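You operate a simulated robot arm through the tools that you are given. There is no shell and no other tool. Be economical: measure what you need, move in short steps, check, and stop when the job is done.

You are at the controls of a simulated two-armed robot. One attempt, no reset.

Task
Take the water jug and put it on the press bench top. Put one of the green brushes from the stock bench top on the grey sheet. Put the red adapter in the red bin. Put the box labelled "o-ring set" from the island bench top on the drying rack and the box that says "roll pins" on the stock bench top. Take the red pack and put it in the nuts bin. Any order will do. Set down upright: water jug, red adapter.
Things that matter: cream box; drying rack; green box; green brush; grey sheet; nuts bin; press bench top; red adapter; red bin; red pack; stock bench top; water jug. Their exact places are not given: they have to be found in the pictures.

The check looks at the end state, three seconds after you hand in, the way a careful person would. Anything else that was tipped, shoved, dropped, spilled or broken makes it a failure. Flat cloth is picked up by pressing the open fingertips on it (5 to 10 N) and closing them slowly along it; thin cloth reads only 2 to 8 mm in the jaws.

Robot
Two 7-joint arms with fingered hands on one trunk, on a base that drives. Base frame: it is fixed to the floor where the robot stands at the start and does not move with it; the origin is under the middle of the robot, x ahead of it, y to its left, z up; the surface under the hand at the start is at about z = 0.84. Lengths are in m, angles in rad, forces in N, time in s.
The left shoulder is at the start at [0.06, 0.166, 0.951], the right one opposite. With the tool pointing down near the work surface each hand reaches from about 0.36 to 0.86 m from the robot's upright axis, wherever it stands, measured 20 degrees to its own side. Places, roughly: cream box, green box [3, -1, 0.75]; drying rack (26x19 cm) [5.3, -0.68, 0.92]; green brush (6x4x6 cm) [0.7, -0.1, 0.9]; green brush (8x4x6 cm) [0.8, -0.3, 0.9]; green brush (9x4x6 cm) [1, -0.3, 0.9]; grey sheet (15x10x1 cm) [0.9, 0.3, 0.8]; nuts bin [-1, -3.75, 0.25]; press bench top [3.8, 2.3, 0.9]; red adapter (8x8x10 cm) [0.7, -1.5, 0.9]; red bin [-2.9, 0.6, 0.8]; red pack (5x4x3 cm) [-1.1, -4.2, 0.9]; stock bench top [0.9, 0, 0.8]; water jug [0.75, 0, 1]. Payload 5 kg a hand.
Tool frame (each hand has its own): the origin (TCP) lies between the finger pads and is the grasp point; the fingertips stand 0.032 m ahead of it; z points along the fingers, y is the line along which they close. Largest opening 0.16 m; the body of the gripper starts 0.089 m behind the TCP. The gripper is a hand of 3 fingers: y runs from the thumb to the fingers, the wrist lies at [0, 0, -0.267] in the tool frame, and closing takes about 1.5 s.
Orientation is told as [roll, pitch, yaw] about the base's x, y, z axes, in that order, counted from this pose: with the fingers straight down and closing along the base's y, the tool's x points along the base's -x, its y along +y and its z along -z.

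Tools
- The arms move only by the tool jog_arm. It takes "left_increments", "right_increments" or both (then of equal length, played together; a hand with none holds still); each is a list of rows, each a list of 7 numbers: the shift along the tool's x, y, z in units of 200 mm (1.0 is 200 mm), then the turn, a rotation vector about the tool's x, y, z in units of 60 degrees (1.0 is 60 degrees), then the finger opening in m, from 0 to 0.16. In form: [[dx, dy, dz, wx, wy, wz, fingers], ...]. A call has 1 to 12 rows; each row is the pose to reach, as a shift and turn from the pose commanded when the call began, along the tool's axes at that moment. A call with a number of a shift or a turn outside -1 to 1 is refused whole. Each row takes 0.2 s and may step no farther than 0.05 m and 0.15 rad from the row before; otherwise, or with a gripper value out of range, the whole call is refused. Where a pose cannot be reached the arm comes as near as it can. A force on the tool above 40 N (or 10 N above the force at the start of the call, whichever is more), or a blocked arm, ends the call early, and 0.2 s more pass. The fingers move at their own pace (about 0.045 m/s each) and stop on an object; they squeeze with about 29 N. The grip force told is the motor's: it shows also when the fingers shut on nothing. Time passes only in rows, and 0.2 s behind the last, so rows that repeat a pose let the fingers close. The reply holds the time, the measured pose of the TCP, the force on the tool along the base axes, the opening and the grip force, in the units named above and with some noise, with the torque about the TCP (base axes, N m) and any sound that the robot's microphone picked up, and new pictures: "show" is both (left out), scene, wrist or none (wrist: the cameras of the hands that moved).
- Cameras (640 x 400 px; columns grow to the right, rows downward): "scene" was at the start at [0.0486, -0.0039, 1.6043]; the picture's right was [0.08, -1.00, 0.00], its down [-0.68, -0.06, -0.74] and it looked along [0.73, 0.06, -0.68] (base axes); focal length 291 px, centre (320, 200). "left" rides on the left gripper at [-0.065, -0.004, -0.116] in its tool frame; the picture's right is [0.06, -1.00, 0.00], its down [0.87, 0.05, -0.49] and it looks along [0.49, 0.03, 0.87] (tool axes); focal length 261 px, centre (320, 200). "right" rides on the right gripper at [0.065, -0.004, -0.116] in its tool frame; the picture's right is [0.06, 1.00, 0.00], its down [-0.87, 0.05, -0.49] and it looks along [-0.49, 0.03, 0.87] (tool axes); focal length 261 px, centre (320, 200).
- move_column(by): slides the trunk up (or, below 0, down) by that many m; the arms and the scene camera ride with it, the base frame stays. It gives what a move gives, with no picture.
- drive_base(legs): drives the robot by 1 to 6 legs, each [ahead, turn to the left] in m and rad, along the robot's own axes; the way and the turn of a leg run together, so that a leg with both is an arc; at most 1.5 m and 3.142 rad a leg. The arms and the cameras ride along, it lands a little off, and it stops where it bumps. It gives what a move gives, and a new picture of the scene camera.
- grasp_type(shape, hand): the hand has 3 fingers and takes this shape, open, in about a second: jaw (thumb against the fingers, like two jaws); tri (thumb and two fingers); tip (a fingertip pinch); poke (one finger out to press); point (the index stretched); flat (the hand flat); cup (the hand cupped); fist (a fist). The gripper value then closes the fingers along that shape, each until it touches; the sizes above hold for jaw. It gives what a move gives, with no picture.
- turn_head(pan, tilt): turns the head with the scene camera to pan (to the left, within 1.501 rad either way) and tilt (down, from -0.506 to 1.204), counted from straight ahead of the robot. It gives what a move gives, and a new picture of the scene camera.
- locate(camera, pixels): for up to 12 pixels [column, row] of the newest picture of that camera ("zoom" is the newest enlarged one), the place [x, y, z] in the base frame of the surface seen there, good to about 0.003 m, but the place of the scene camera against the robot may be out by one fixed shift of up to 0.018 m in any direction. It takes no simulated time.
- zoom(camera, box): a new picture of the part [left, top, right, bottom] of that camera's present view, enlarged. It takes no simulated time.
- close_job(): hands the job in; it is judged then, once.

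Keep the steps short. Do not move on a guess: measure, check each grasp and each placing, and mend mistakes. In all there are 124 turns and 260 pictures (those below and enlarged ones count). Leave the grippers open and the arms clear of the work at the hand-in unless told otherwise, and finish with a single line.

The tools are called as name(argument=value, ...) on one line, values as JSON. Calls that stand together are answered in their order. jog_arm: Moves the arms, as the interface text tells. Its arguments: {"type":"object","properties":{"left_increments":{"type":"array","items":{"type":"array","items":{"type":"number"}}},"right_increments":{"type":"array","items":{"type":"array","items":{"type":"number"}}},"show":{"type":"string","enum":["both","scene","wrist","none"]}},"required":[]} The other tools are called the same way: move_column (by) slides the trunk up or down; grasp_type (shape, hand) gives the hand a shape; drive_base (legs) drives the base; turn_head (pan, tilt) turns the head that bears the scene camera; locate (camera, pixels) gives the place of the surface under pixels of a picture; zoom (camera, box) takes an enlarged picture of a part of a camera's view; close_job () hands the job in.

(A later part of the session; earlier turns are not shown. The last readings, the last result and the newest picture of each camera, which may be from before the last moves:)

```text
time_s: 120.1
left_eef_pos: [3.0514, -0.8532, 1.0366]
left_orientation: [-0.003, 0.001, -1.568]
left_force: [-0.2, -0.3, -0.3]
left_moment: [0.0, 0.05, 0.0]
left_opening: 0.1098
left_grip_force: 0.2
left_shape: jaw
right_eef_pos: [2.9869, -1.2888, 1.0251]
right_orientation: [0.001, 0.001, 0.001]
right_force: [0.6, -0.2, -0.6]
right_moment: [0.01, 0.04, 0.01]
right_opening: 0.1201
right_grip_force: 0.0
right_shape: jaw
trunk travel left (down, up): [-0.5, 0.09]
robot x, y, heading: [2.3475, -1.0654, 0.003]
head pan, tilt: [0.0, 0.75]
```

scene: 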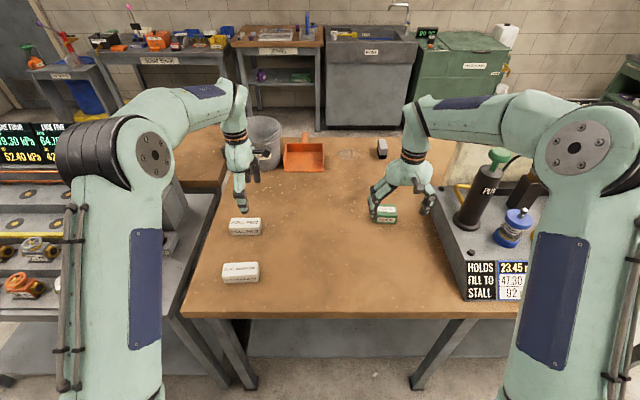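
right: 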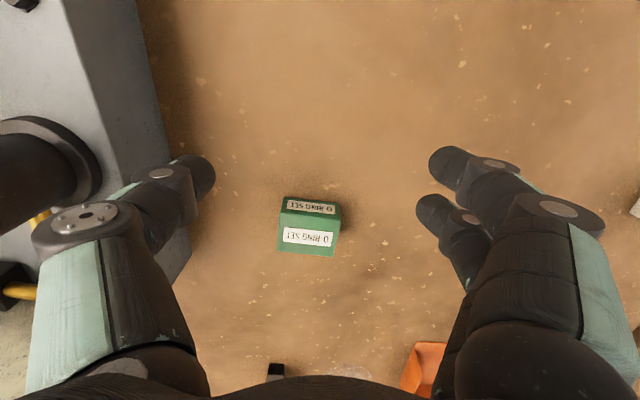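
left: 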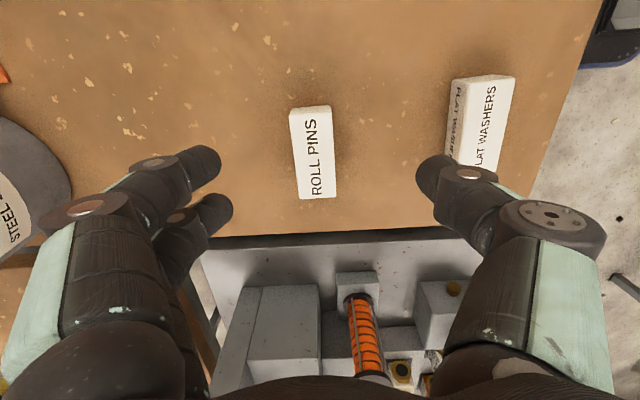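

locate(camera="left", pixels=[[292, 108], [329, 106], [337, 196], [300, 198], [315, 150], [460, 100], [355, 290]])

locate(camera="right", pixels=[[283, 212], [340, 218], [278, 250], [334, 255], [307, 235]])

```text
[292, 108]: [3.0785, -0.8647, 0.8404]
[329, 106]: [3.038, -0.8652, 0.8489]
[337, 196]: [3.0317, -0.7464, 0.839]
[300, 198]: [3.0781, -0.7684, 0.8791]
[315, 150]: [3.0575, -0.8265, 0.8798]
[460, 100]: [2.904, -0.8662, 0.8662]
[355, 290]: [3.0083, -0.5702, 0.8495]
```

```text
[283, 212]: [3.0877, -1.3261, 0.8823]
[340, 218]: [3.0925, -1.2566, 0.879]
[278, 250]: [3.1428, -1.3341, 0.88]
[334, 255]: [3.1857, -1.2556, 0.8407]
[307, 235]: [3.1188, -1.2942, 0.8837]
```

locate(camera="right", pixels=[[155, 100], [130, 30], [150, 60], [190, 240], [180, 265], [160, 120]])

```text
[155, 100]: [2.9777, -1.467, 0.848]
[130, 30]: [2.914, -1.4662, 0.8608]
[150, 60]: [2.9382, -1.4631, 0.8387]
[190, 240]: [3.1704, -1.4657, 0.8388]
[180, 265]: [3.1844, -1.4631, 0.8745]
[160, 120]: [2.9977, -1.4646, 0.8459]
```

The stand's edge is at y -1.465, which leaves plenty of room. I'll align both hands and lower over the boxes to z≈0.88.

jog_arm(left_increments=[[0.06, 0.01, 0.1, 0, 0, 0, 0.1], [0.12, 0.024, 0.2, 0, 0, 0, 0.09], [0.19, 0.024, 0.3, 0, 0, 0, 0.09], [0.19, 0.024, 0.42, 0, 0, 0, 0.09], [0.19, 0.024, 0.56, 0, 0, 0, 0.09], [0.19, 0.024, 0.68, 0, 0, 0, 0.09], [0.19, 0.024, 0.78, 0, 0, 0, 0.09]], right_increments=[[-0.2, -0.01, 0.05, 0, 0, 0, 0.12], [-0.4, -0.02, 0.1, 0, 0, 0, 0.12], [-0.55, -0.03, 0.2, 0, 0, 0, 0.12], [-0.65, -0.03, 0.32, 0, 0, 0, 0.12], [-0.65, -0.03, 0.46, 0, 0, 0, 0.12], [-0.65, -0.03, 0.6, 0, 0, 0, 0.12], [-0.65, -0.03, 0.725, 0, 0, 0, 0.12]], show="wrist")

```text
time_s: 121.7
left_eef_pos: [3.0559, -0.8177, 0.8801]
left_orientation: [-0.002, 0.001, -1.57]
left_force: [-0.2, -0.2, -0.7]
left_moment: [0.0, 0.04, -0.05]
left_opening: 0.0905
left_grip_force: 0.0
left_shape: jaw
right_eef_pos: [3.114, -1.2948, 0.8813]
right_orientation: [0.001, 0.001, 0.001]
right_force: [0.3, 0.6, 1.0]
right_moment: [-0.01, 0.03, 0.01]
right_opening: 0.1203
right_grip_force: 0.0
right_shape: jaw
trunk travel left (down, up): [-0.5, 0.09]
robot x, y, heading: [2.3456, -1.0686, 0.002]
head pan, tilt: [0.0, 0.75]
```

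right: 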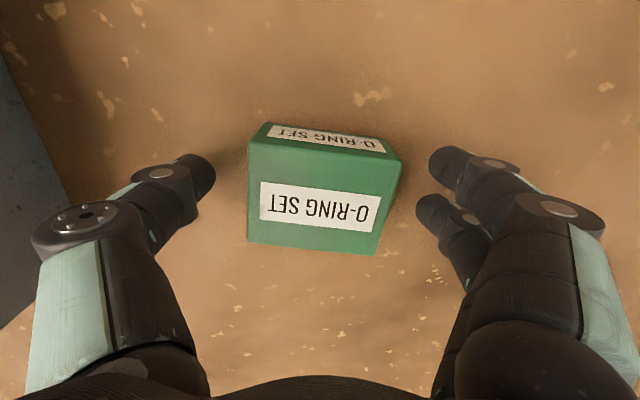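
left: 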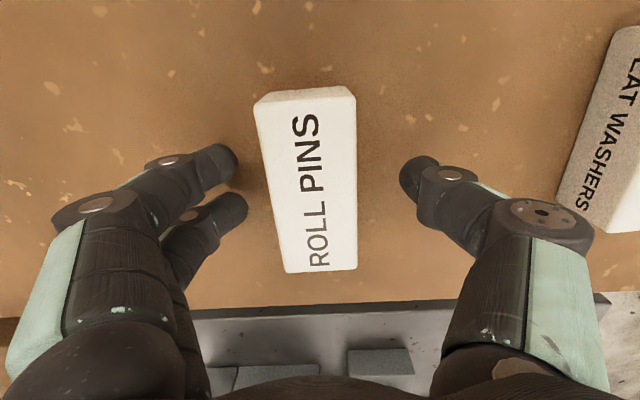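

Both boxes are between the fingers, so I'll close both and lift.

jog_arm(left_increments=[[0, 0, 0, 0, 0, 0, 0.06], [0, 0, 0, 0, 0, 0, 0.03], [0, 0, 0, 0, 0, 0, 0.03], [0, 0, 0, 0, 0, 0, 0.03], [0, 0, 0, 0, 0, 0, 0.03], [0, 0, -0.1, 0, 0, 0, 0.03], [0, 0, -0.25, 0, 0, 0, 0.03], [0, 0, -0.45, 0, 0, 0, 0.03], [0, 0, -0.65, 0, 0, 0, 0.03], [0, 0, -0.85, 0, 0, 0, 0.03], [0, 0, -1.0, 0, 0, 0, 0.03]], right_increments=[[0, 0, 0, 0, 0, 0, 0.09], [0, 0, 0, 0, 0, 0, 0.06], [0, 0, 0, 0, 0, 0, 0.06], [0, 0, 0, 0, 0, 0, 0.06], [0, 0, 0, 0, 0, 0, 0.06], [0, 0, -0.1, 0, 0, 0, 0.06], [0, 0, -0.25, 0, 0, 0, 0.06], [0, 0, -0.45, 0, 0, 0, 0.06], [0, 0, -0.65, 0, 0, 0, 0.06], [0, 0, -0.85, 0, 0, 0, 0.06], [0, 0, -1.0, 0, 0, 0, 0.06]], show="wrist")

```text
time_s: 124.1
left_eef_pos: [3.0554, -0.8155, 1.0797]
left_orientation: [-0.001, 0.002, -1.57]
left_force: [0.8, 0.4, -1.2]
left_moment: [0.01, 0.01, 0.02]
left_opening: 0.039
left_grip_force: 29.0
left_shape: jaw
right_eef_pos: [3.1148, -1.2963, 1.0817]
right_orientation: [-0.001, 0.002, 0.002]
right_force: [0.0, 0.2, 0.3]
right_moment: [0.01, 0.03, 0.04]
right_opening: 0.0687
right_grip_force: 28.9
right_shape: jaw
trunk travel left (down, up): [-0.5, 0.09]
robot x, y, heading: [2.3496, -1.066, 0.004]
head pan, tilt: [0.0, 0.75]
```

right: 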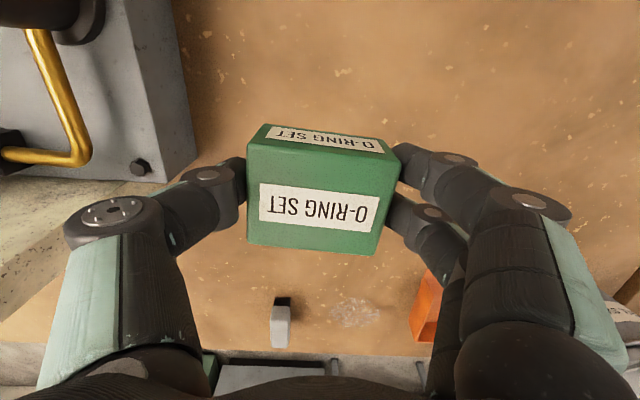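
left: 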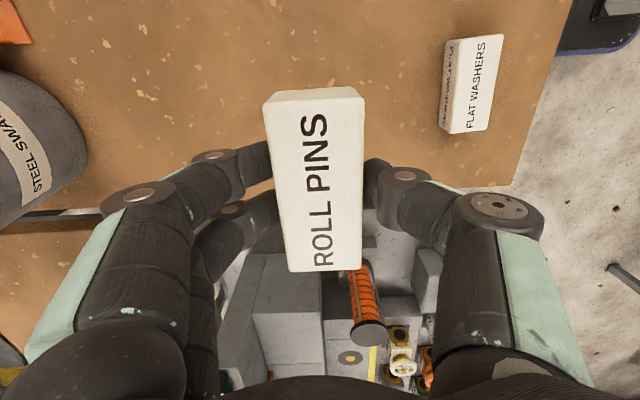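

Both boxes are held. I'll draw both arms in 0.19 m, then back away from the island.

jog_arm(left_increments=[[0, -0.2, 0, 0, 0, 0, 0.03], [0, -0.4, 0, 0, 0, 0, 0.03], [0, -0.6, 0, 0, 0, 0, 0.03], [0, -0.8, 0, 0, 0, 0, 0.03], [0, -0.95, 0, 0, 0, 0, 0.03]], right_increments=[[0.2, 0, 0, 0, 0, 0, 0.06], [0.4, 0, 0, 0, 0, 0, 0.06], [0.6, 0, 0, 0, 0, 0, 0.06], [0.8, 0, 0, 0, 0, 0, 0.06], [0.95, 0, 0, 0, 0, 0, 0.06]], show="none")

drive_base(legs=[[-0.45, 0], [0, 1.57], [1.05, 0], [0, 1.57]])

```text
time_s: 125.3
left_eef_pos: [2.8629, -0.8172, 1.0814]
left_orientation: [-0.001, -0.001, -1.569]
left_force: [-0.4, -0.7, -1.7]
left_moment: [0.03, -0.03, 0.0]
left_opening: 0.0387
left_grip_force: 29.0
left_shape: jaw
right_eef_pos: [2.9245, -1.2949, 1.0799]
right_orientation: [-0.001, -0.004, 0.001]
right_force: [-1.2, 0.0, -0.6]
right_moment: [0.02, -0.01, 0.01]
right_opening: 0.0685
right_grip_force: 29.4
right_shape: jaw
trunk travel left (down, up): [-0.5, 0.09]
robot x, y, heading: [2.346, -1.0658, -0.002]
head pan, tilt: [0.0, 0.75]
```

```text
time_s: 140.8
left_eef_pos: [1.3958, -0.2361, 1.079]
left_orientation: [0.0, 0.0, 1.534]
left_force: [-0.4, -0.6, -0.6]
left_moment: [0.04, 0.01, -0.02]
left_opening: 0.0382
left_grip_force: 29.0
left_shape: jaw
right_eef_pos: [1.3545, 0.2456, 1.0797]
right_orientation: [0.0, 0.0, 3.106]
right_force: [0.0, 0.8, 0.0]
right_moment: [0.01, 0.0, -0.07]
right_opening: 0.0683
right_grip_force: 28.8
right_shape: jaw
trunk travel left (down, up): [-0.5, 0.09]
robot x, y, heading: [1.9248, -0.008, 3.101]
head pan, tilt: [0.0, 0.75]
```

scene: 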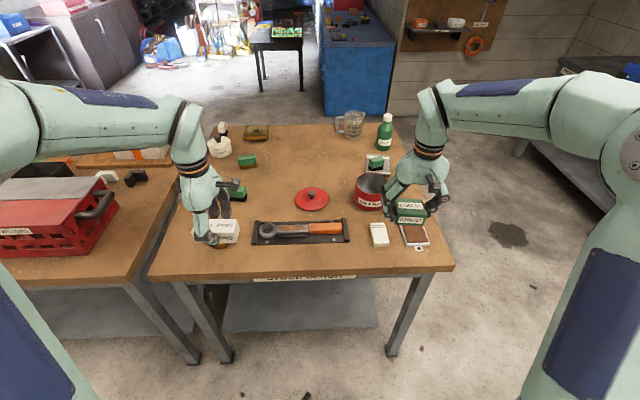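

Facing the stock bench from behind. A free area shows around (272,185), so I'll measure it.

locate(camera="scene", pixels=[[272, 185], [262, 200], [280, 210], [247, 160], [300, 190], [265, 225], [300, 272], [240, 195], [272, 165]])

zoom(camera="scene", box=[150, 110, 460, 290])

```text
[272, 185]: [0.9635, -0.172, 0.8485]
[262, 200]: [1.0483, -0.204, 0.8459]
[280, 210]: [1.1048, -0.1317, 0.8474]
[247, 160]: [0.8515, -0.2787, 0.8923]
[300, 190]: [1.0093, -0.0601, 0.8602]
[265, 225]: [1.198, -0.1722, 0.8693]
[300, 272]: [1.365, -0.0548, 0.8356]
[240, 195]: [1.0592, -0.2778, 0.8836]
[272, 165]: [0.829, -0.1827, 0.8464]
```

```text
2.06 times, centred on (305, 200) of scene
```

zoom: 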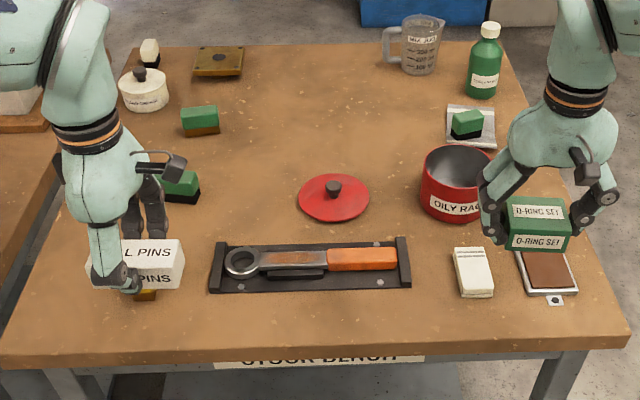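

The spot (1.02, -0.165) is free, between the brush and the red lid. I'll drive 0.15 ahead, then move the left hand above it.

drive_base(legs=[[0.15, 0.035]])

```text
time_s: 142.2
left_eef_pos: [1.2524, -0.2522, 1.079]
left_orientation: [-0.003, -0.001, 1.568]
left_force: [0.3, 0.4, -2.2]
left_moment: [0.01, -0.06, -0.02]
left_opening: 0.038
left_grip_force: 29.0
left_shape: jaw
right_eef_pos: [1.1913, 0.2274, 1.0782]
right_orientation: [0.0, 0.002, 3.14]
right_force: [-0.8, -0.4, -1.3]
right_moment: [-0.02, -0.05, 0.03]
right_opening: 0.0683
right_grip_force: 28.8
right_shape: jaw
trunk travel left (down, up): [-0.5, 0.09]
robot x, y, heading: [1.773, -0.003, 3.14]
head pan, tilt: [0.0, 0.75]
```

scene: 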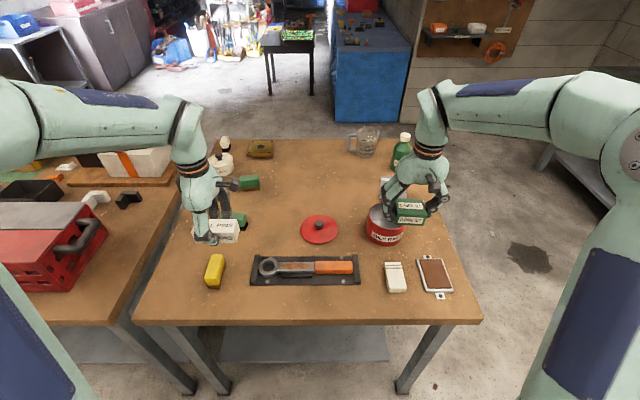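

jog_arm(left_increments=[[-0.08, 0.17, 0, 0, 0, 0, 0.03], [-0.16, 0.34, 0, 0, 0, 0, 0.03], [-0.24, 0.5, 0, 0, 0, 0, 0.03], [-0.32, 0.67, 0, 0, 0, 0, 0.03], [-0.4, 0.84, 0, 0, 0, 0, 0.03], [-0.435, 1.0, 0, 0, 0, 0, 0.03]], show="both")

```text
time_s: 143.6
left_eef_pos: [1.0534, -0.1652, 1.08]
left_orientation: [-0.003, 0.001, 1.569]
left_force: [0.3, 0.3, -0.9]
left_moment: [0.02, -0.02, 0.03]
left_opening: 0.038
left_grip_force: 29.4
left_shape: jaw
right_eef_pos: [1.1921, 0.2267, 1.0803]
right_orientation: [0.0, 0.001, 3.14]
right_force: [0.0, -0.5, -1.7]
right_moment: [-0.01, -0.04, 0.01]
right_opening: 0.0683
right_grip_force: 29.1
right_shape: jaw
trunk travel left (down, up): [-0.5, 0.09]
robot x, y, heading: [1.772, -0.0077, 3.139]
head pan, tilt: [0.0, 0.75]
```

scene: 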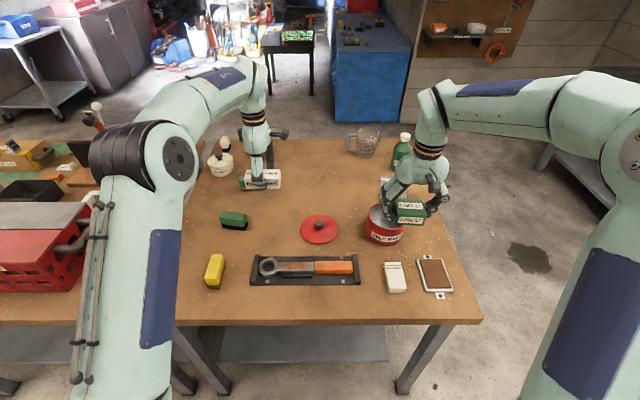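
left: 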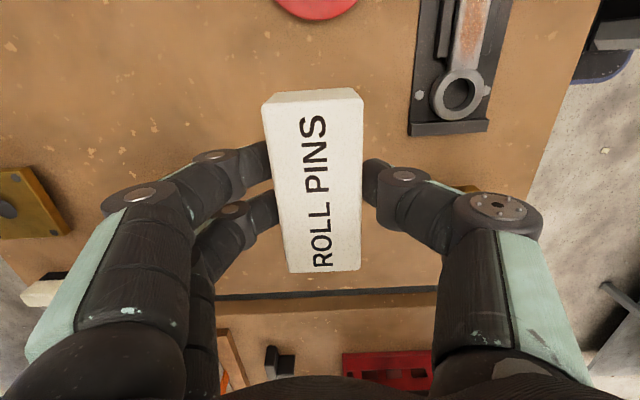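

locate(camera="left", pixels=[[320, 18], [410, 130], [412, 20], [250, 120], [340, 60]])

locate(camera="scene", pixels=[[222, 215], [245, 215], [233, 228], [246, 227], [302, 230], [253, 258]])

```text
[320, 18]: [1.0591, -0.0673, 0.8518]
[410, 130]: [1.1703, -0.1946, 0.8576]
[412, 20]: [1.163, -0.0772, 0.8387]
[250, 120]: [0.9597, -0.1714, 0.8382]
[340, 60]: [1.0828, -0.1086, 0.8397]
```

```text
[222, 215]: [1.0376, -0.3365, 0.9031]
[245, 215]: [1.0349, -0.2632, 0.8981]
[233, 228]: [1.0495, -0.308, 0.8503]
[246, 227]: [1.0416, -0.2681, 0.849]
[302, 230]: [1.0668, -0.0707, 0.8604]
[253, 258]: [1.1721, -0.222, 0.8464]
```

The lid edge is at y -0.067, the brush ends at y≈-0.26 and the tray starts at x 1.163, so the box fits at (1.03, -0.165). I'll lower it.

jog_arm(left_increments=[[0, 0.1, 0, 0, 0, 0, 0.03], [0, 0.1, 0.2, 0, 0, 0, 0.03], [0, 0.1, 0.4, 0, 0, 0, 0.03], [0, 0.1, 0.6, 0, 0, 0, 0.03], [0, 0.1, 0.8, 0, 0, 0, 0.03], [0, 0.1, 0.92, 0, 0, 0, 0.03], [0, 0.1, 0.96, 0, 0, 0, 0.03]], show="wrist")

```text
time_s: 145.2
left_eef_pos: [1.0339, -0.1647, 0.8867]
left_orientation: [-0.002, 0.002, 1.57]
left_force: [-0.6, 0.5, -1.0]
left_moment: [-0.01, 0.0, -0.01]
left_opening: 0.0382
left_grip_force: 29.2
left_shape: jaw
right_eef_pos: [1.193, 0.2274, 1.0792]
right_orientation: [0.0, -0.001, 3.14]
right_force: [0.2, -0.2, -0.5]
right_moment: [-0.05, -0.01, 0.01]
right_opening: 0.0683
right_grip_force: 28.9
right_shape: jaw
trunk travel left (down, up): [-0.5, 0.09]
robot x, y, heading: [1.774, -0.004, 3.138]
head pan, tilt: [0.0, 0.75]
```

left: 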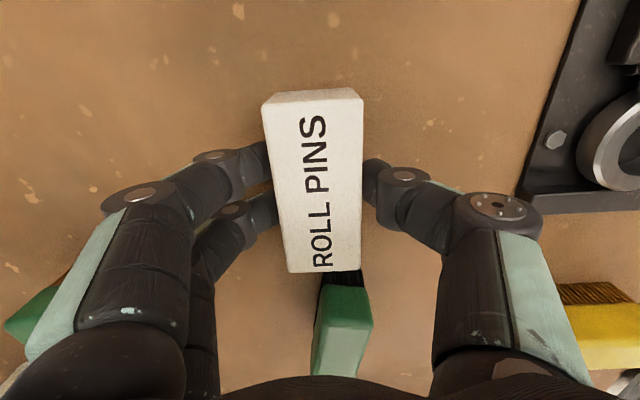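

The brush sits close to the box's end. I'll shift 1.5 cm toward +y and lower to contact.

jog_arm(left_increments=[[-0.075, 0, 0, 0, 0, 0, 0.03], [-0.075, 0, 0.01, 0, 0, 0, 0.03], [-0.075, 0, 0.02, 0, 0, 0, 0.03], [-0.075, 0, 0.03, 0, 0, 0, 0.03], [-0.075, 0, 0.038, 0, 0, 0, 0.03]], show="wrist")

```text
time_s: 146.4
left_eef_pos: [1.0332, -0.1488, 0.8814]
left_orientation: [-0.003, -0.001, 1.569]
left_force: [-0.3, 0.3, -1.3]
left_moment: [-0.02, 0.01, 0.03]
left_opening: 0.038
left_grip_force: 28.9
left_shape: jaw
right_eef_pos: [1.193, 0.2283, 1.0796]
right_orientation: [-0.001, -0.001, 3.139]
right_force: [0.2, -0.3, -1.3]
right_moment: [0.01, 0.03, -0.03]
right_opening: 0.0684
right_grip_force: 29.3
right_shape: jaw
trunk travel left (down, up): [-0.5, 0.09]
robot x, y, heading: [1.7699, -0.0023, 3.145]
head pan, tilt: [0.0, 0.75]
```

left: 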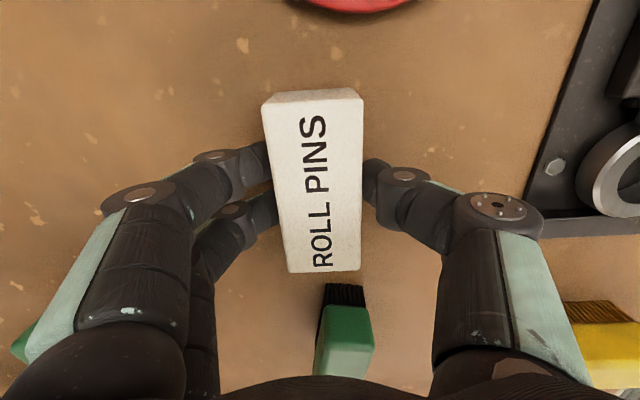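

jog_arm(left_increments=[[0, 0, 0.01, 0, 0, 0, 0.03], [0, 0, 0.02, 0, 0, 0, 0.03], [0, 0, 0.025, 0, 0, 0, 0.03]], show="none")

```text
time_s: 147.2
left_eef_pos: [1.0324, -0.148, 0.879]
left_orientation: [0.004, 0.002, 1.57]
left_force: [2.1, -1.4, 24.4]
left_moment: [-0.03, 0.0, 0.03]
left_opening: 0.039
left_grip_force: 28.7
left_shape: jaw
right_eef_pos: [1.1953, 0.2266, 1.0803]
right_orientation: [0.002, -0.002, 3.14]
right_force: [-0.5, -0.7, -0.1]
right_moment: [-0.02, 0.01, -0.01]
right_opening: 0.0685
right_grip_force: 28.9
right_shape: jaw
trunk travel left (down, up): [-0.5, 0.09]
robot x, y, heading: [1.773, -0.0022, 3.138]
head pan, tilt: [0.0, 0.75]
```

It's touching (24 N). I'll ease up slightly, open to 0.08 and rise.

jog_arm(left_increments=[[0, 0, -0.012, 0, 0, 0, 0.03], [0, 0, -0.012, 0, 0, 0, 0.05], [0, 0, -0.012, 0, 0, 0, 0.07], [0, 0, -0.012, 0, 0, 0, 0.08], [0, 0, -0.012, 0, 0, 0, 0.08], [0, 0, -0.15, 0, 0, 0, 0.08], [0, 0, -0.35, 0, 0, 0, 0.08], [0, 0, -0.55, 0, 0, 0, 0.08], [0, 0, -0.75, 0, 0, 0, 0.08], [0, 0, -1.0, 0, 0, 0, 0.08]], show="both")

```text
time_s: 149.4
left_eef_pos: [1.0337, -0.1521, 1.0761]
left_orientation: [-0.002, 0.001, 1.571]
left_force: [0.0, 0.4, -0.3]
left_moment: [0.0, 0.0, 0.01]
left_opening: 0.0797
left_grip_force: 0.0
left_shape: jaw
right_eef_pos: [1.1933, 0.229, 1.0803]
right_orientation: [0.001, 0.0, 3.14]
right_force: [-0.1, 0.1, -0.8]
right_moment: [-0.07, 0.0, -0.02]
right_opening: 0.0681
right_grip_force: 29.2
right_shape: jaw
trunk travel left (down, up): [-0.5, 0.09]
robot x, y, heading: [1.7712, -0.0018, 3.138]
head pan, tilt: [0.0, 0.75]
```

scene: 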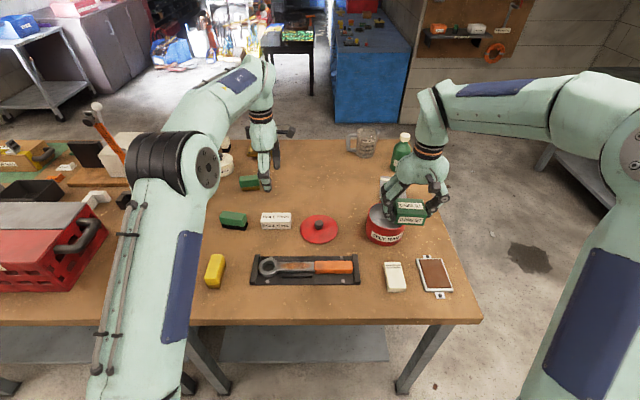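
left: 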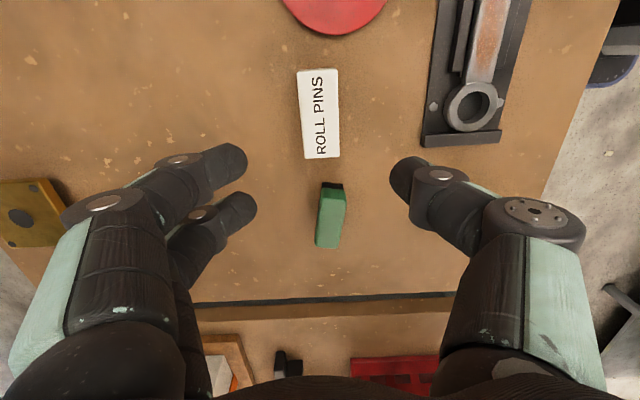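

Roll pins are set down neatly. Now the o-ring box in the right hand goes to the drying rack. I'll tuck the left hand in, back off, and go round by the north aisle.

jog_arm(left_increments=[[0, -0.2, 0, 0, 0, 0, 0.1], [0, -0.4, 0, 0, 0, 0, 0.1], [0, -0.6, 0, 0, 0, 0, 0.1], [0, -0.8, 0, 0, 0, 0, 0.1], [0, -0.95, 0, 0, 0, 0, 0.1]], show="none")

drive_base(legs=[[-0.2, 0], [0, -1.57], [1.05, 0], [0, -1.57], [0.7, 0]])

turn_head(pan=-0.3, tilt=0.45)

```text
time_s: 150.6
left_eef_pos: [1.2224, -0.1505, 1.0759]
left_orientation: [0.0, -0.001, 1.568]
left_force: [0.5, 0.6, 0.2]
left_moment: [-0.04, 0.03, -0.04]
left_opening: 0.0997
left_grip_force: 0.0
left_shape: jaw
right_eef_pos: [1.1932, 0.2274, 1.0796]
right_orientation: [0.0, 0.0, 3.139]
right_force: [-0.4, -0.5, -0.7]
right_moment: [-0.03, 0.0, 0.04]
right_opening: 0.0682
right_grip_force: 29.6
right_shape: jaw
trunk travel left (down, up): [-0.5, 0.09]
robot x, y, heading: [1.7706, -0.0085, 3.142]
head pan, tilt: [0.0, 0.75]
```

```text
time_s: 168.7
left_eef_pos: [3.2443, 1.1565, 1.0746]
left_orientation: [-0.002, 0.001, -1.599]
left_force: [-1.4, 0.1, 0.6]
left_moment: [-0.05, 0.05, -0.02]
left_opening: 0.0998
left_grip_force: 0.1
left_shape: jaw
right_eef_pos: [3.2627, 0.7789, 1.0782]
right_orientation: [0.0, -0.001, -0.031]
right_force: [0.2, -0.3, -1.8]
right_moment: [0.0, 0.03, 0.0]
right_opening: 0.068
right_grip_force: 29.2
right_shape: jaw
trunk travel left (down, up): [-0.5, 0.09]
robot x, y, heading: [2.6899, 1.0292, -0.033]
head pan, tilt: [0.0, 0.75]
```

scene: 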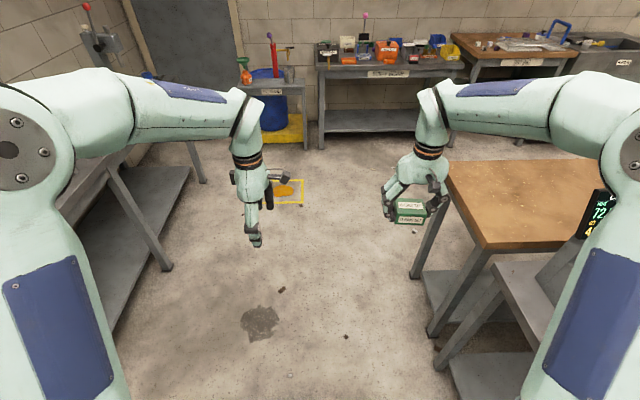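

```text
time_s: 169.5
left_eef_pos: [3.2435, 1.1584, 1.0759]
left_orientation: [-0.002, 0.003, -1.603]
left_force: [-0.2, 0.5, -0.4]
left_moment: [-0.01, 0.01, 0.03]
left_opening: 0.0994
left_grip_force: 0.1
left_shape: jaw
right_eef_pos: [3.2607, 0.7799, 1.0788]
right_orientation: [0.0, 0.0, -0.029]
right_force: [0.0, -0.1, -1.5]
right_moment: [-0.01, 0.02, 0.0]
right_opening: 0.0679
right_grip_force: 28.6
right_shape: jaw
trunk travel left (down, up): [-0.5, 0.09]
robot x, y, heading: [2.6897, 1.0266, -0.033]
head pan, tilt: [-0.3, 0.45]
```

scene: 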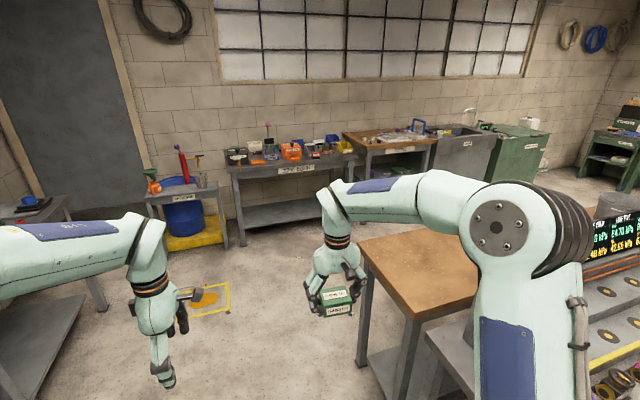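

locate(camera="scene", pixels=[[225, 312], [228, 284], [180, 320], [360, 245], [300, 240], [240, 240], [345, 145], [430, 140], [380, 145], [400, 260]])

```text
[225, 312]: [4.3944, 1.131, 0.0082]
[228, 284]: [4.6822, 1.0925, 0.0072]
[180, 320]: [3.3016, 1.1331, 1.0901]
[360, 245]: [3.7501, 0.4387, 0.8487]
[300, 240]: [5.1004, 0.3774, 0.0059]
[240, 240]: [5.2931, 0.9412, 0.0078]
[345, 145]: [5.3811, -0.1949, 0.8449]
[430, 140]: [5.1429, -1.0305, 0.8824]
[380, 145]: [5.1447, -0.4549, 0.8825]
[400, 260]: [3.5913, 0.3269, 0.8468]
```

The oil patch is at x 4.39–4.68, y>1.09 and the bench corner at (3.75, 0.43). I'll drive between them to about (4.45, -0.45) and face the drying table.

drive_base(legs=[[1.2, 0], [0, -1.17], [1.5, 0], [0, 1.2]])

turn_head(pan=-0.2, tilt=0.75)

```text
time_s: 188.9
left_eef_pos: [4.9463, -0.308, 1.0751]
left_orientation: [-0.003, -0.001, -1.571]
left_force: [0.3, -0.4, -0.6]
left_moment: [0.02, 0.0, 0.0]
left_opening: 0.0997
left_grip_force: 0.1
left_shape: jaw
right_eef_pos: [4.9771, -0.6854, 1.0801]
right_orientation: [0.002, 0.0, 0.001]
right_force: [-0.6, 0.0, -1.2]
right_moment: [-0.03, 0.01, -0.01]
right_opening: 0.0676
right_grip_force: 29.1
right_shape: jaw
trunk travel left (down, up): [-0.5, 0.09]
robot x, y, heading: [4.3996, -0.4511, -0.004]
head pan, tilt: [-0.3, 0.45]
```

scene: 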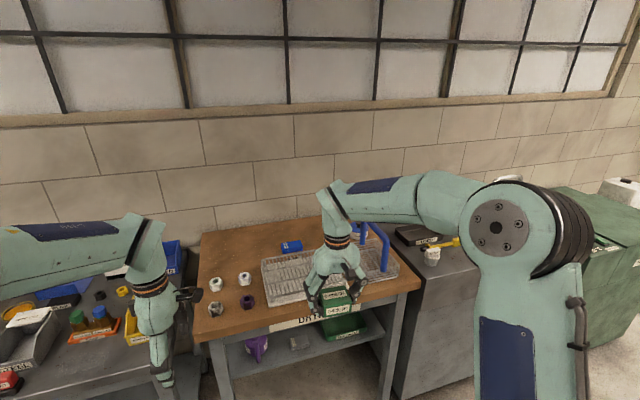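

```text
time_s: 189.7
left_eef_pos: [4.9476, -0.3073, 1.0746]
left_orientation: [-0.003, 0.0, -1.571]
left_force: [-1.0, -0.3, -0.3]
left_moment: [0.02, -0.02, 0.0]
left_opening: 0.0992
left_grip_force: 0.1
left_shape: jaw
right_eef_pos: [4.9757, -0.6848, 1.0799]
right_orientation: [0.0, 0.0, -0.001]
right_force: [0.1, 0.5, -1.9]
right_moment: [0.01, 0.05, 0.02]
right_opening: 0.0678
right_grip_force: 28.6
right_shape: jaw
trunk travel left (down, up): [-0.5, 0.09]
robot x, y, heading: [4.3961, -0.4574, -0.004]
head pan, tilt: [-0.201, 0.75]
```

scene: 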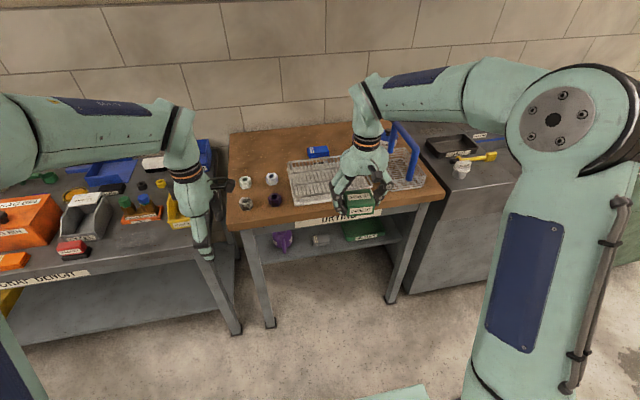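

zoom(camera="scene", box=[220, 115, 460, 225])

locate(camera="scene", pixels=[[292, 163], [296, 203], [310, 185], [320, 180], [330, 200], [335, 165], [400, 170], [415, 185], [260, 215], [320, 215], [318, 155]])

```text
2.67 times, centred on (340, 170) of scene
```

zoom: 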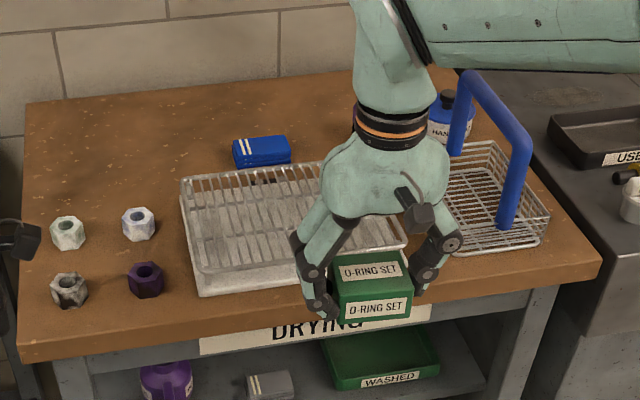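

```text
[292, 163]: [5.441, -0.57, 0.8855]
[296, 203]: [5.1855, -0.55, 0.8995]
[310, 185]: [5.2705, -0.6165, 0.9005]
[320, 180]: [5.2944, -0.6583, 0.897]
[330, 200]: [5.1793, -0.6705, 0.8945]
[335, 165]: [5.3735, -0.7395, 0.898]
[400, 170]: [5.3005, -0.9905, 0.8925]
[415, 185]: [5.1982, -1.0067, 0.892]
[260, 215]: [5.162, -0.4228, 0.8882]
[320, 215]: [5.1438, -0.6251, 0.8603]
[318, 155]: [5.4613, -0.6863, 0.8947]
```

The rack is the flat wire one, about x 5.18–5.43, y -0.55 to -0.84. I'll drive 0.31 ahead, which carries the right hand over it, and look with the wrist camera.

drive_base(legs=[[0.31, 0]])

jog_arm(right_increments=[[0, 0, 0, 0, 0, 0, 0.06]], show="wrist")

zoom(camera="scene", box=[220, 125, 460, 275])

```text
time_s: 191.8
left_eef_pos: [5.2647, -0.3072, 1.0753]
left_orientation: [-0.001, 0.001, -1.568]
left_force: [-0.1, -0.8, 0.3]
left_moment: [0.01, 0.03, 0.04]
left_opening: 0.0996
left_grip_force: 0.0
left_shape: jaw
right_eef_pos: [5.2944, -0.684, 1.0782]
right_orientation: [0.001, 0.002, 0.004]
right_force: [-0.2, 0.0, -0.6]
right_moment: [0.02, 0.03, -0.01]
right_opening: 0.0678
right_grip_force: 29.2
right_shape: jaw
trunk travel left (down, up): [-0.5, 0.09]
robot x, y, heading: [4.7155, -0.4545, 0.001]
head pan, tilt: [-0.201, 0.75]
```

scene: 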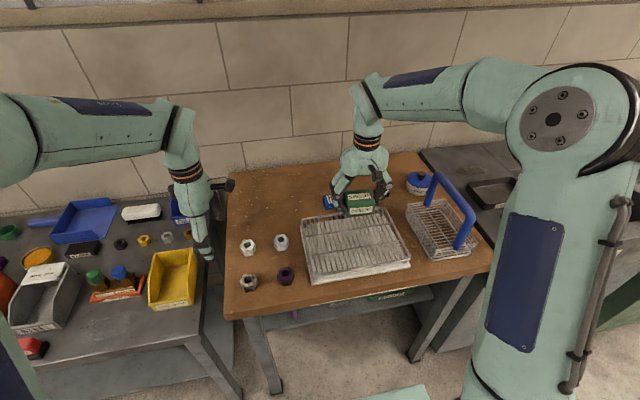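

```text
time_s: 192.2
left_eef_pos: [5.2633, -0.3053, 1.0755]
left_orientation: [-0.003, 0.002, -1.567]
left_force: [0.3, -0.2, -1.0]
left_moment: [0.02, 0.01, 0.02]
left_opening: 0.0998
left_grip_force: 0.1
left_shape: jaw
right_eef_pos: [5.2951, -0.6836, 1.0789]
right_orientation: [0.0, 0.003, 0.004]
right_force: [-0.1, -0.8, -1.1]
right_moment: [0.02, 0.03, 0.02]
right_opening: 0.0676
right_grip_force: 29.2
right_shape: jaw
trunk travel left (down, up): [-0.5, 0.09]
robot x, y, heading: [4.7126, -0.4527, 0.002]
head pan, tilt: [-0.201, 0.75]
```

right: 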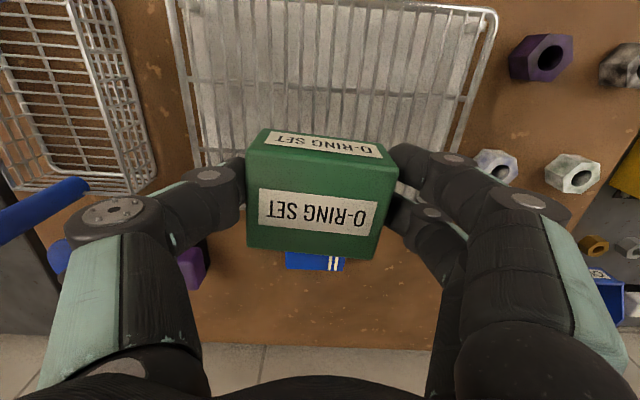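

```text
2.67 times, centred on (340, 200) of scene
```

zoom: 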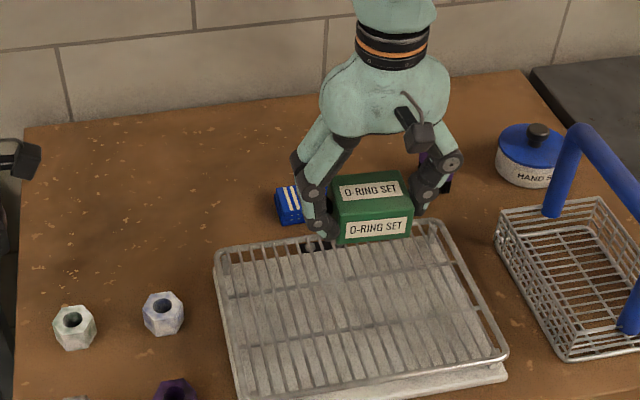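

locate(camera="right", pixels=[[170, 5], [493, 15], [460, 130], [200, 150], [300, 60], [402, 60], [445, 12], [350, 90], [330, 5]])

locate(camera="zoom", pixels=[[222, 252], [500, 355], [438, 225], [245, 395], [350, 320], [352, 322], [300, 340], [215, 270]])

```text
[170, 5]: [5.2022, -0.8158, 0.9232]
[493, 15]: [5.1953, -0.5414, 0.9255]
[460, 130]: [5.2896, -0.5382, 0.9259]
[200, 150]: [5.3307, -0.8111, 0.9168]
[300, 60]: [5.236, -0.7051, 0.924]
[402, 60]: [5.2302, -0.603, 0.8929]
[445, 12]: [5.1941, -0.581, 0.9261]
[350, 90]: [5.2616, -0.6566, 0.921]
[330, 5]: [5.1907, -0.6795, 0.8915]
```

```text
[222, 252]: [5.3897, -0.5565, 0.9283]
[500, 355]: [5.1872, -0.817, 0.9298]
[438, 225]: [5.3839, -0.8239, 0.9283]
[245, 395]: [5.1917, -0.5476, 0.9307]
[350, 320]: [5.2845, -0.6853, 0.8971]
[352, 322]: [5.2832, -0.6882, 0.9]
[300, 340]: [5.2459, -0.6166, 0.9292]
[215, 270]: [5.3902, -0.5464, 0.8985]
```

Rack wires top out at z 0.924, centred at (5.288, -0.68), and the hand is right above. I'll lower to z≈0.972.

jog_arm(right_increments=[[0.02, 0, 0.15, 0, 0, 0, 0.06], [0.02, 0, 0.3, 0, 0, 0, 0.06], [0.02, 0, 0.43, 0, 0, 0, 0.06], [0.02, 0, 0.53, 0, 0, 0, 0.06]], show="wrist")

jog_arm(right_increments=[[0, 0, 0.01, 0, 0, 0, 0.06], [0, 0, 0.02, 0, 0, 0, 0.06], [0, 0, 0.03, 0, 0, 0, 0.06], [0, 0, 0.035, 0, 0, 0, 0.06]], show="none")

```text
time_s: 193.2
left_eef_pos: [5.2623, -0.3046, 1.0752]
left_orientation: [-0.002, 0.0, -1.569]
left_force: [0.9, -0.6, 1.2]
left_moment: [-0.01, 0.0, -0.01]
left_opening: 0.0995
left_grip_force: 0.1
left_shape: jaw
right_eef_pos: [5.2904, -0.6832, 0.9753]
right_orientation: [-0.001, -0.001, 0.002]
right_force: [-0.6, 0.2, -0.5]
right_moment: [-0.01, 0.01, 0.0]
right_opening: 0.068
right_grip_force: 28.2
right_shape: jaw
trunk travel left (down, up): [-0.5, 0.09]
robot x, y, heading: [4.7136, -0.4543, 0.004]
head pan, tilt: [-0.201, 0.75]
```

right: 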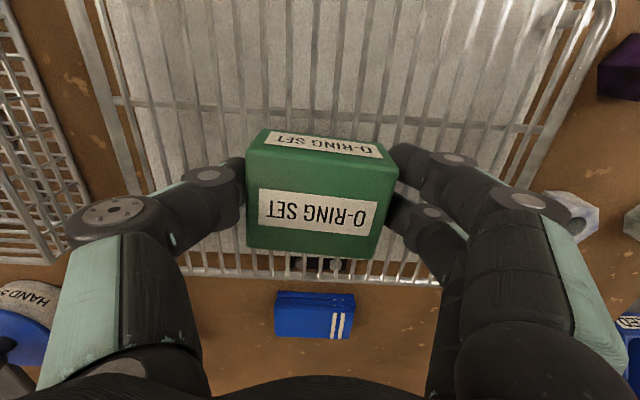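

```text
time_s: 194.2
left_eef_pos: [5.2622, -0.3061, 1.0753]
left_orientation: [-0.001, 0.001, -1.567]
left_force: [0.0, -0.2, -0.1]
left_moment: [-0.04, -0.03, -0.01]
left_opening: 0.0995
left_grip_force: 0.1
left_shape: jaw
right_eef_pos: [5.2902, -0.6842, 0.9667]
right_orientation: [0.0, 0.001, 0.001]
right_force: [-0.4, -0.4, 3.7]
right_moment: [-0.03, 0.01, 0.02]
right_opening: 0.0678
right_grip_force: 28.8
right_shape: jaw
trunk travel left (down, up): [-0.5, 0.09]
robot x, y, heading: [4.7097, -0.4539, 0.001]
head pan, tilt: [-0.201, 0.75]
```

Contact is just starting (3.7 N). I'll open and rise.

jog_arm(right_increments=[[0, 0, 0.003, 0, 0, 0, 0.06], [0, 0, 0.003, 0, 0, 0, 0.08], [0, 0, 0.003, 0, 0, 0, 0.1], [0, 0, 0.003, 0, 0, 0, 0.11], [0, 0, 0, 0, 0, 0, 0.11], [0, 0, -0.15, 0, 0, 0, 0.11], [0, 0, -0.35, 0, 0, 0, 0.11], [0, 0, -0.55, 0, 0, 0, 0.11], [0.2, 0, -0.55, 0, 0, 0, 0.11], [0.4, 0, -0.55, 0, 0, 0, 0.11]], show="both")

zoom(camera="scene", box=[220, 125, 460, 275])

```text
time_s: 196.4
left_eef_pos: [5.2632, -0.3061, 1.076]
left_orientation: [-0.002, 0.003, -1.568]
left_force: [-0.7, 0.8, 0.8]
left_moment: [-0.02, -0.03, 0.02]
left_opening: 0.0995
left_grip_force: 0.1
left_shape: jaw
right_eef_pos: [5.2088, -0.6819, 1.0763]
right_orientation: [0.002, -0.001, 0.003]
right_force: [-0.2, -0.5, 0.7]
right_moment: [0.0, 0.01, 0.02]
right_opening: 0.1098
right_grip_force: 0.1
right_shape: jaw
trunk travel left (down, up): [-0.5, 0.09]
robot x, y, heading: [4.7125, -0.4542, -0.003]
head pan, tilt: [-0.201, 0.75]
```

scene: 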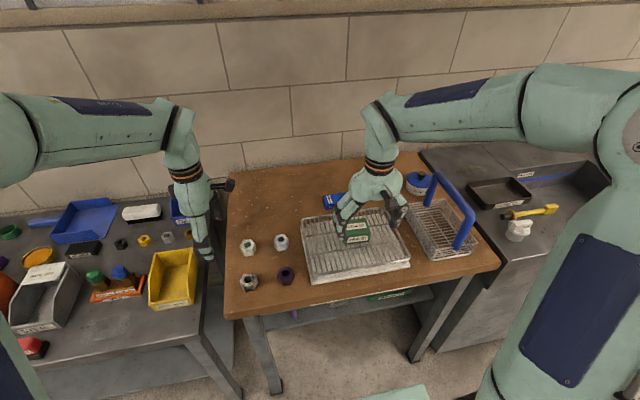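
right: 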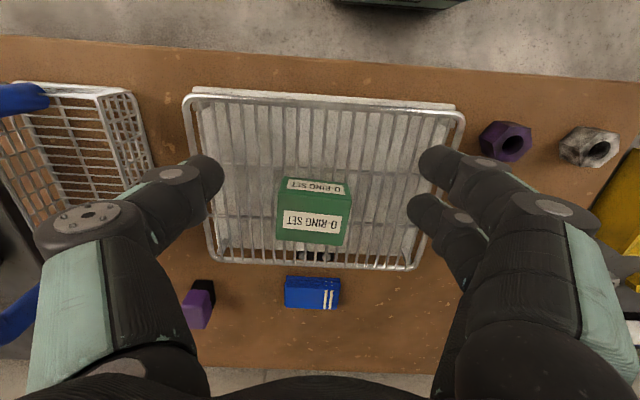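

```text
2.67 times, centred on (340, 200) of scene
```

zoom: 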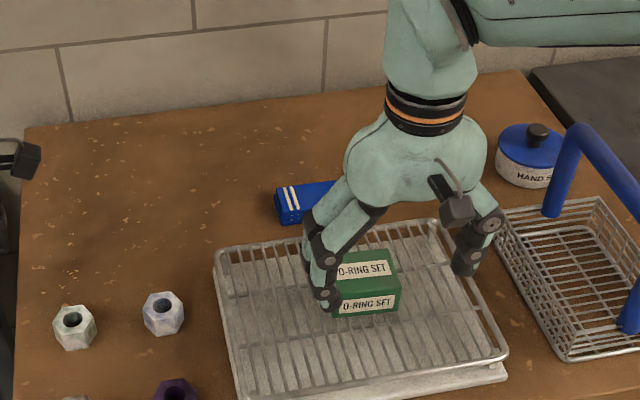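

The o-ring box sits on the rack. Next is the red adapter at about (0.7, -1.5). I'll retrace the north aisle.

drive_base(legs=[[-0.4, 0], [0, 1.845], [1.5, 0], [0, 1.3], [1.5, 0], [1.5, 0]])

```text
time_s: 227.9
left_eef_pos: [0.3913, 1.0285, 1.0756]
left_orientation: [-0.001, 0.003, 1.539]
left_force: [-0.5, 0.1, 0.7]
left_moment: [-0.03, -0.01, -0.02]
left_opening: 0.0996
left_grip_force: 0.0
left_shape: jaw
right_eef_pos: [0.4588, 1.4025, 1.0764]
right_orientation: [0.001, 0.0, 3.109]
right_force: [0.9, -0.1, -0.7]
right_moment: [-0.02, 0.0, 0.01]
right_opening: 0.1099
right_grip_force: 0.1
right_shape: jaw
trunk travel left (down, up): [-0.5, 0.09]
robot x, y, heading: [0.948, 1.1571, 3.106]
head pan, tilt: [-0.201, 0.75]
```

scene: 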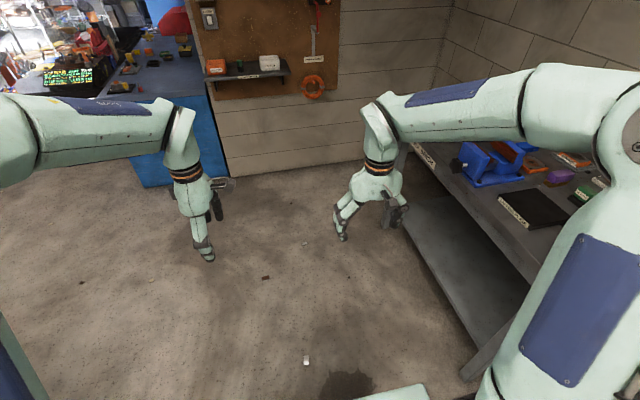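

I see a small light object on the floor at (306,360). I'll locate it and look ahead and left before driving on.

locate(camera="scene", pixels=[[306, 361], [266, 278], [305, 243], [345, 385], [200, 180], [140, 180]])

turn_head(pan=0.6, tilt=0.5)

```text
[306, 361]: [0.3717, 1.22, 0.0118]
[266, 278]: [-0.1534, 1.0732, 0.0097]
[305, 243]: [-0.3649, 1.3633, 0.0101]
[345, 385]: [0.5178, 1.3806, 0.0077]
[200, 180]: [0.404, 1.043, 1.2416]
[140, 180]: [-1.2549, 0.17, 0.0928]
```

```text
time_s: 229.0
left_eef_pos: [0.392, 1.0287, 1.0761]
left_orientation: [-0.002, 0.002, 1.537]
left_force: [0.6, -0.2, -0.7]
left_moment: [-0.01, 0.01, 0.01]
left_opening: 0.0998
left_grip_force: 0.1
left_shape: jaw
right_eef_pos: [0.4581, 1.4036, 1.0758]
right_orientation: [0.001, -0.001, 3.109]
right_force: [-0.3, 0.1, 0.5]
right_moment: [0.01, 0.02, 0.0]
right_opening: 0.1097
right_grip_force: 0.1
right_shape: jaw
trunk travel left (down, up): [-0.5, 0.09]
robot x, y, heading: [0.9515, 1.161, 3.105]
head pan, tilt: [0.6, 0.499]
```

scene: 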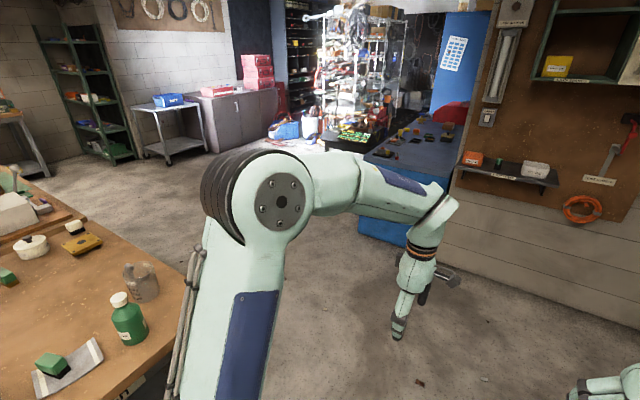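

Those are just floor specks. I'll continue to (-0.2, 1.2), turn south and drive to y≈-1.35.

drive_base(legs=[[1.15, 0], [0, 1.6], [1.3, 0], [1.25, 0]])

turn_head(pan=0.9, tilt=0.6)

```text
time_s: 251.1
left_eef_pos: [-0.0216, -1.9258, 1.0762]
left_orientation: [-0.002, 0.002, -3.11]
left_force: [0.6, 0.3, 0.7]
left_moment: [0.02, 0.02, 0.0]
left_opening: 0.0997
left_grip_force: 0.0
left_shape: jaw
right_eef_pos: [-0.3993, -1.8839, 1.0767]
right_orientation: [-0.001, 0.0, -1.539]
right_force: [0.7, 0.4, 0.4]
right_moment: [0.02, 0.01, 0.03]
right_opening: 0.1097
right_grip_force: 0.1
right_shape: jaw
trunk travel left (down, up): [-0.5, 0.09]
robot x, y, heading: [-0.1844, -1.3848, -1.543]
head pan, tilt: [0.6, 0.499]
```

scene: 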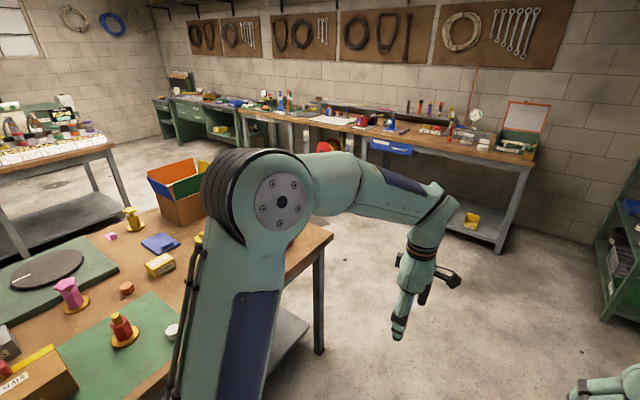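

```text
time_s: 251.8
left_eef_pos: [-0.0221, -1.9266, 1.0757]
left_orientation: [-0.001, 0.003, -3.109]
left_force: [-0.3, -0.3, 0.3]
left_moment: [0.0, 0.01, 0.0]
left_opening: 0.0997
left_grip_force: 0.0
left_shape: jaw
right_eef_pos: [-0.3979, -1.8849, 1.0758]
right_orientation: [0.0, -0.001, -1.54]
right_force: [0.7, -0.7, -0.5]
right_moment: [0.05, 0.0, 0.03]
right_opening: 0.1099
right_grip_force: 0.1
right_shape: jaw
trunk travel left (down, up): [-0.5, 0.09]
robot x, y, heading: [-0.1832, -1.3834, -1.54]
head pan, tilt: [0.901, 0.6]
```

scene: 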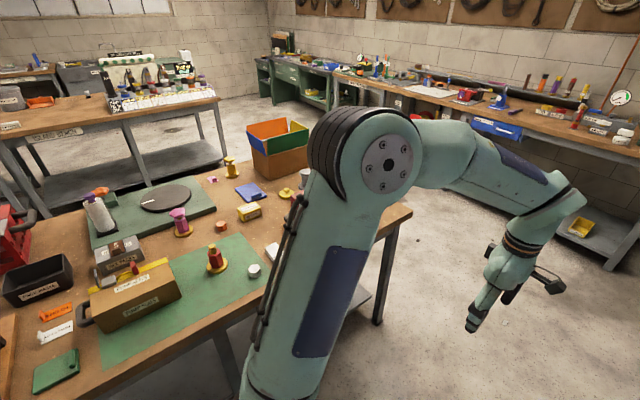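

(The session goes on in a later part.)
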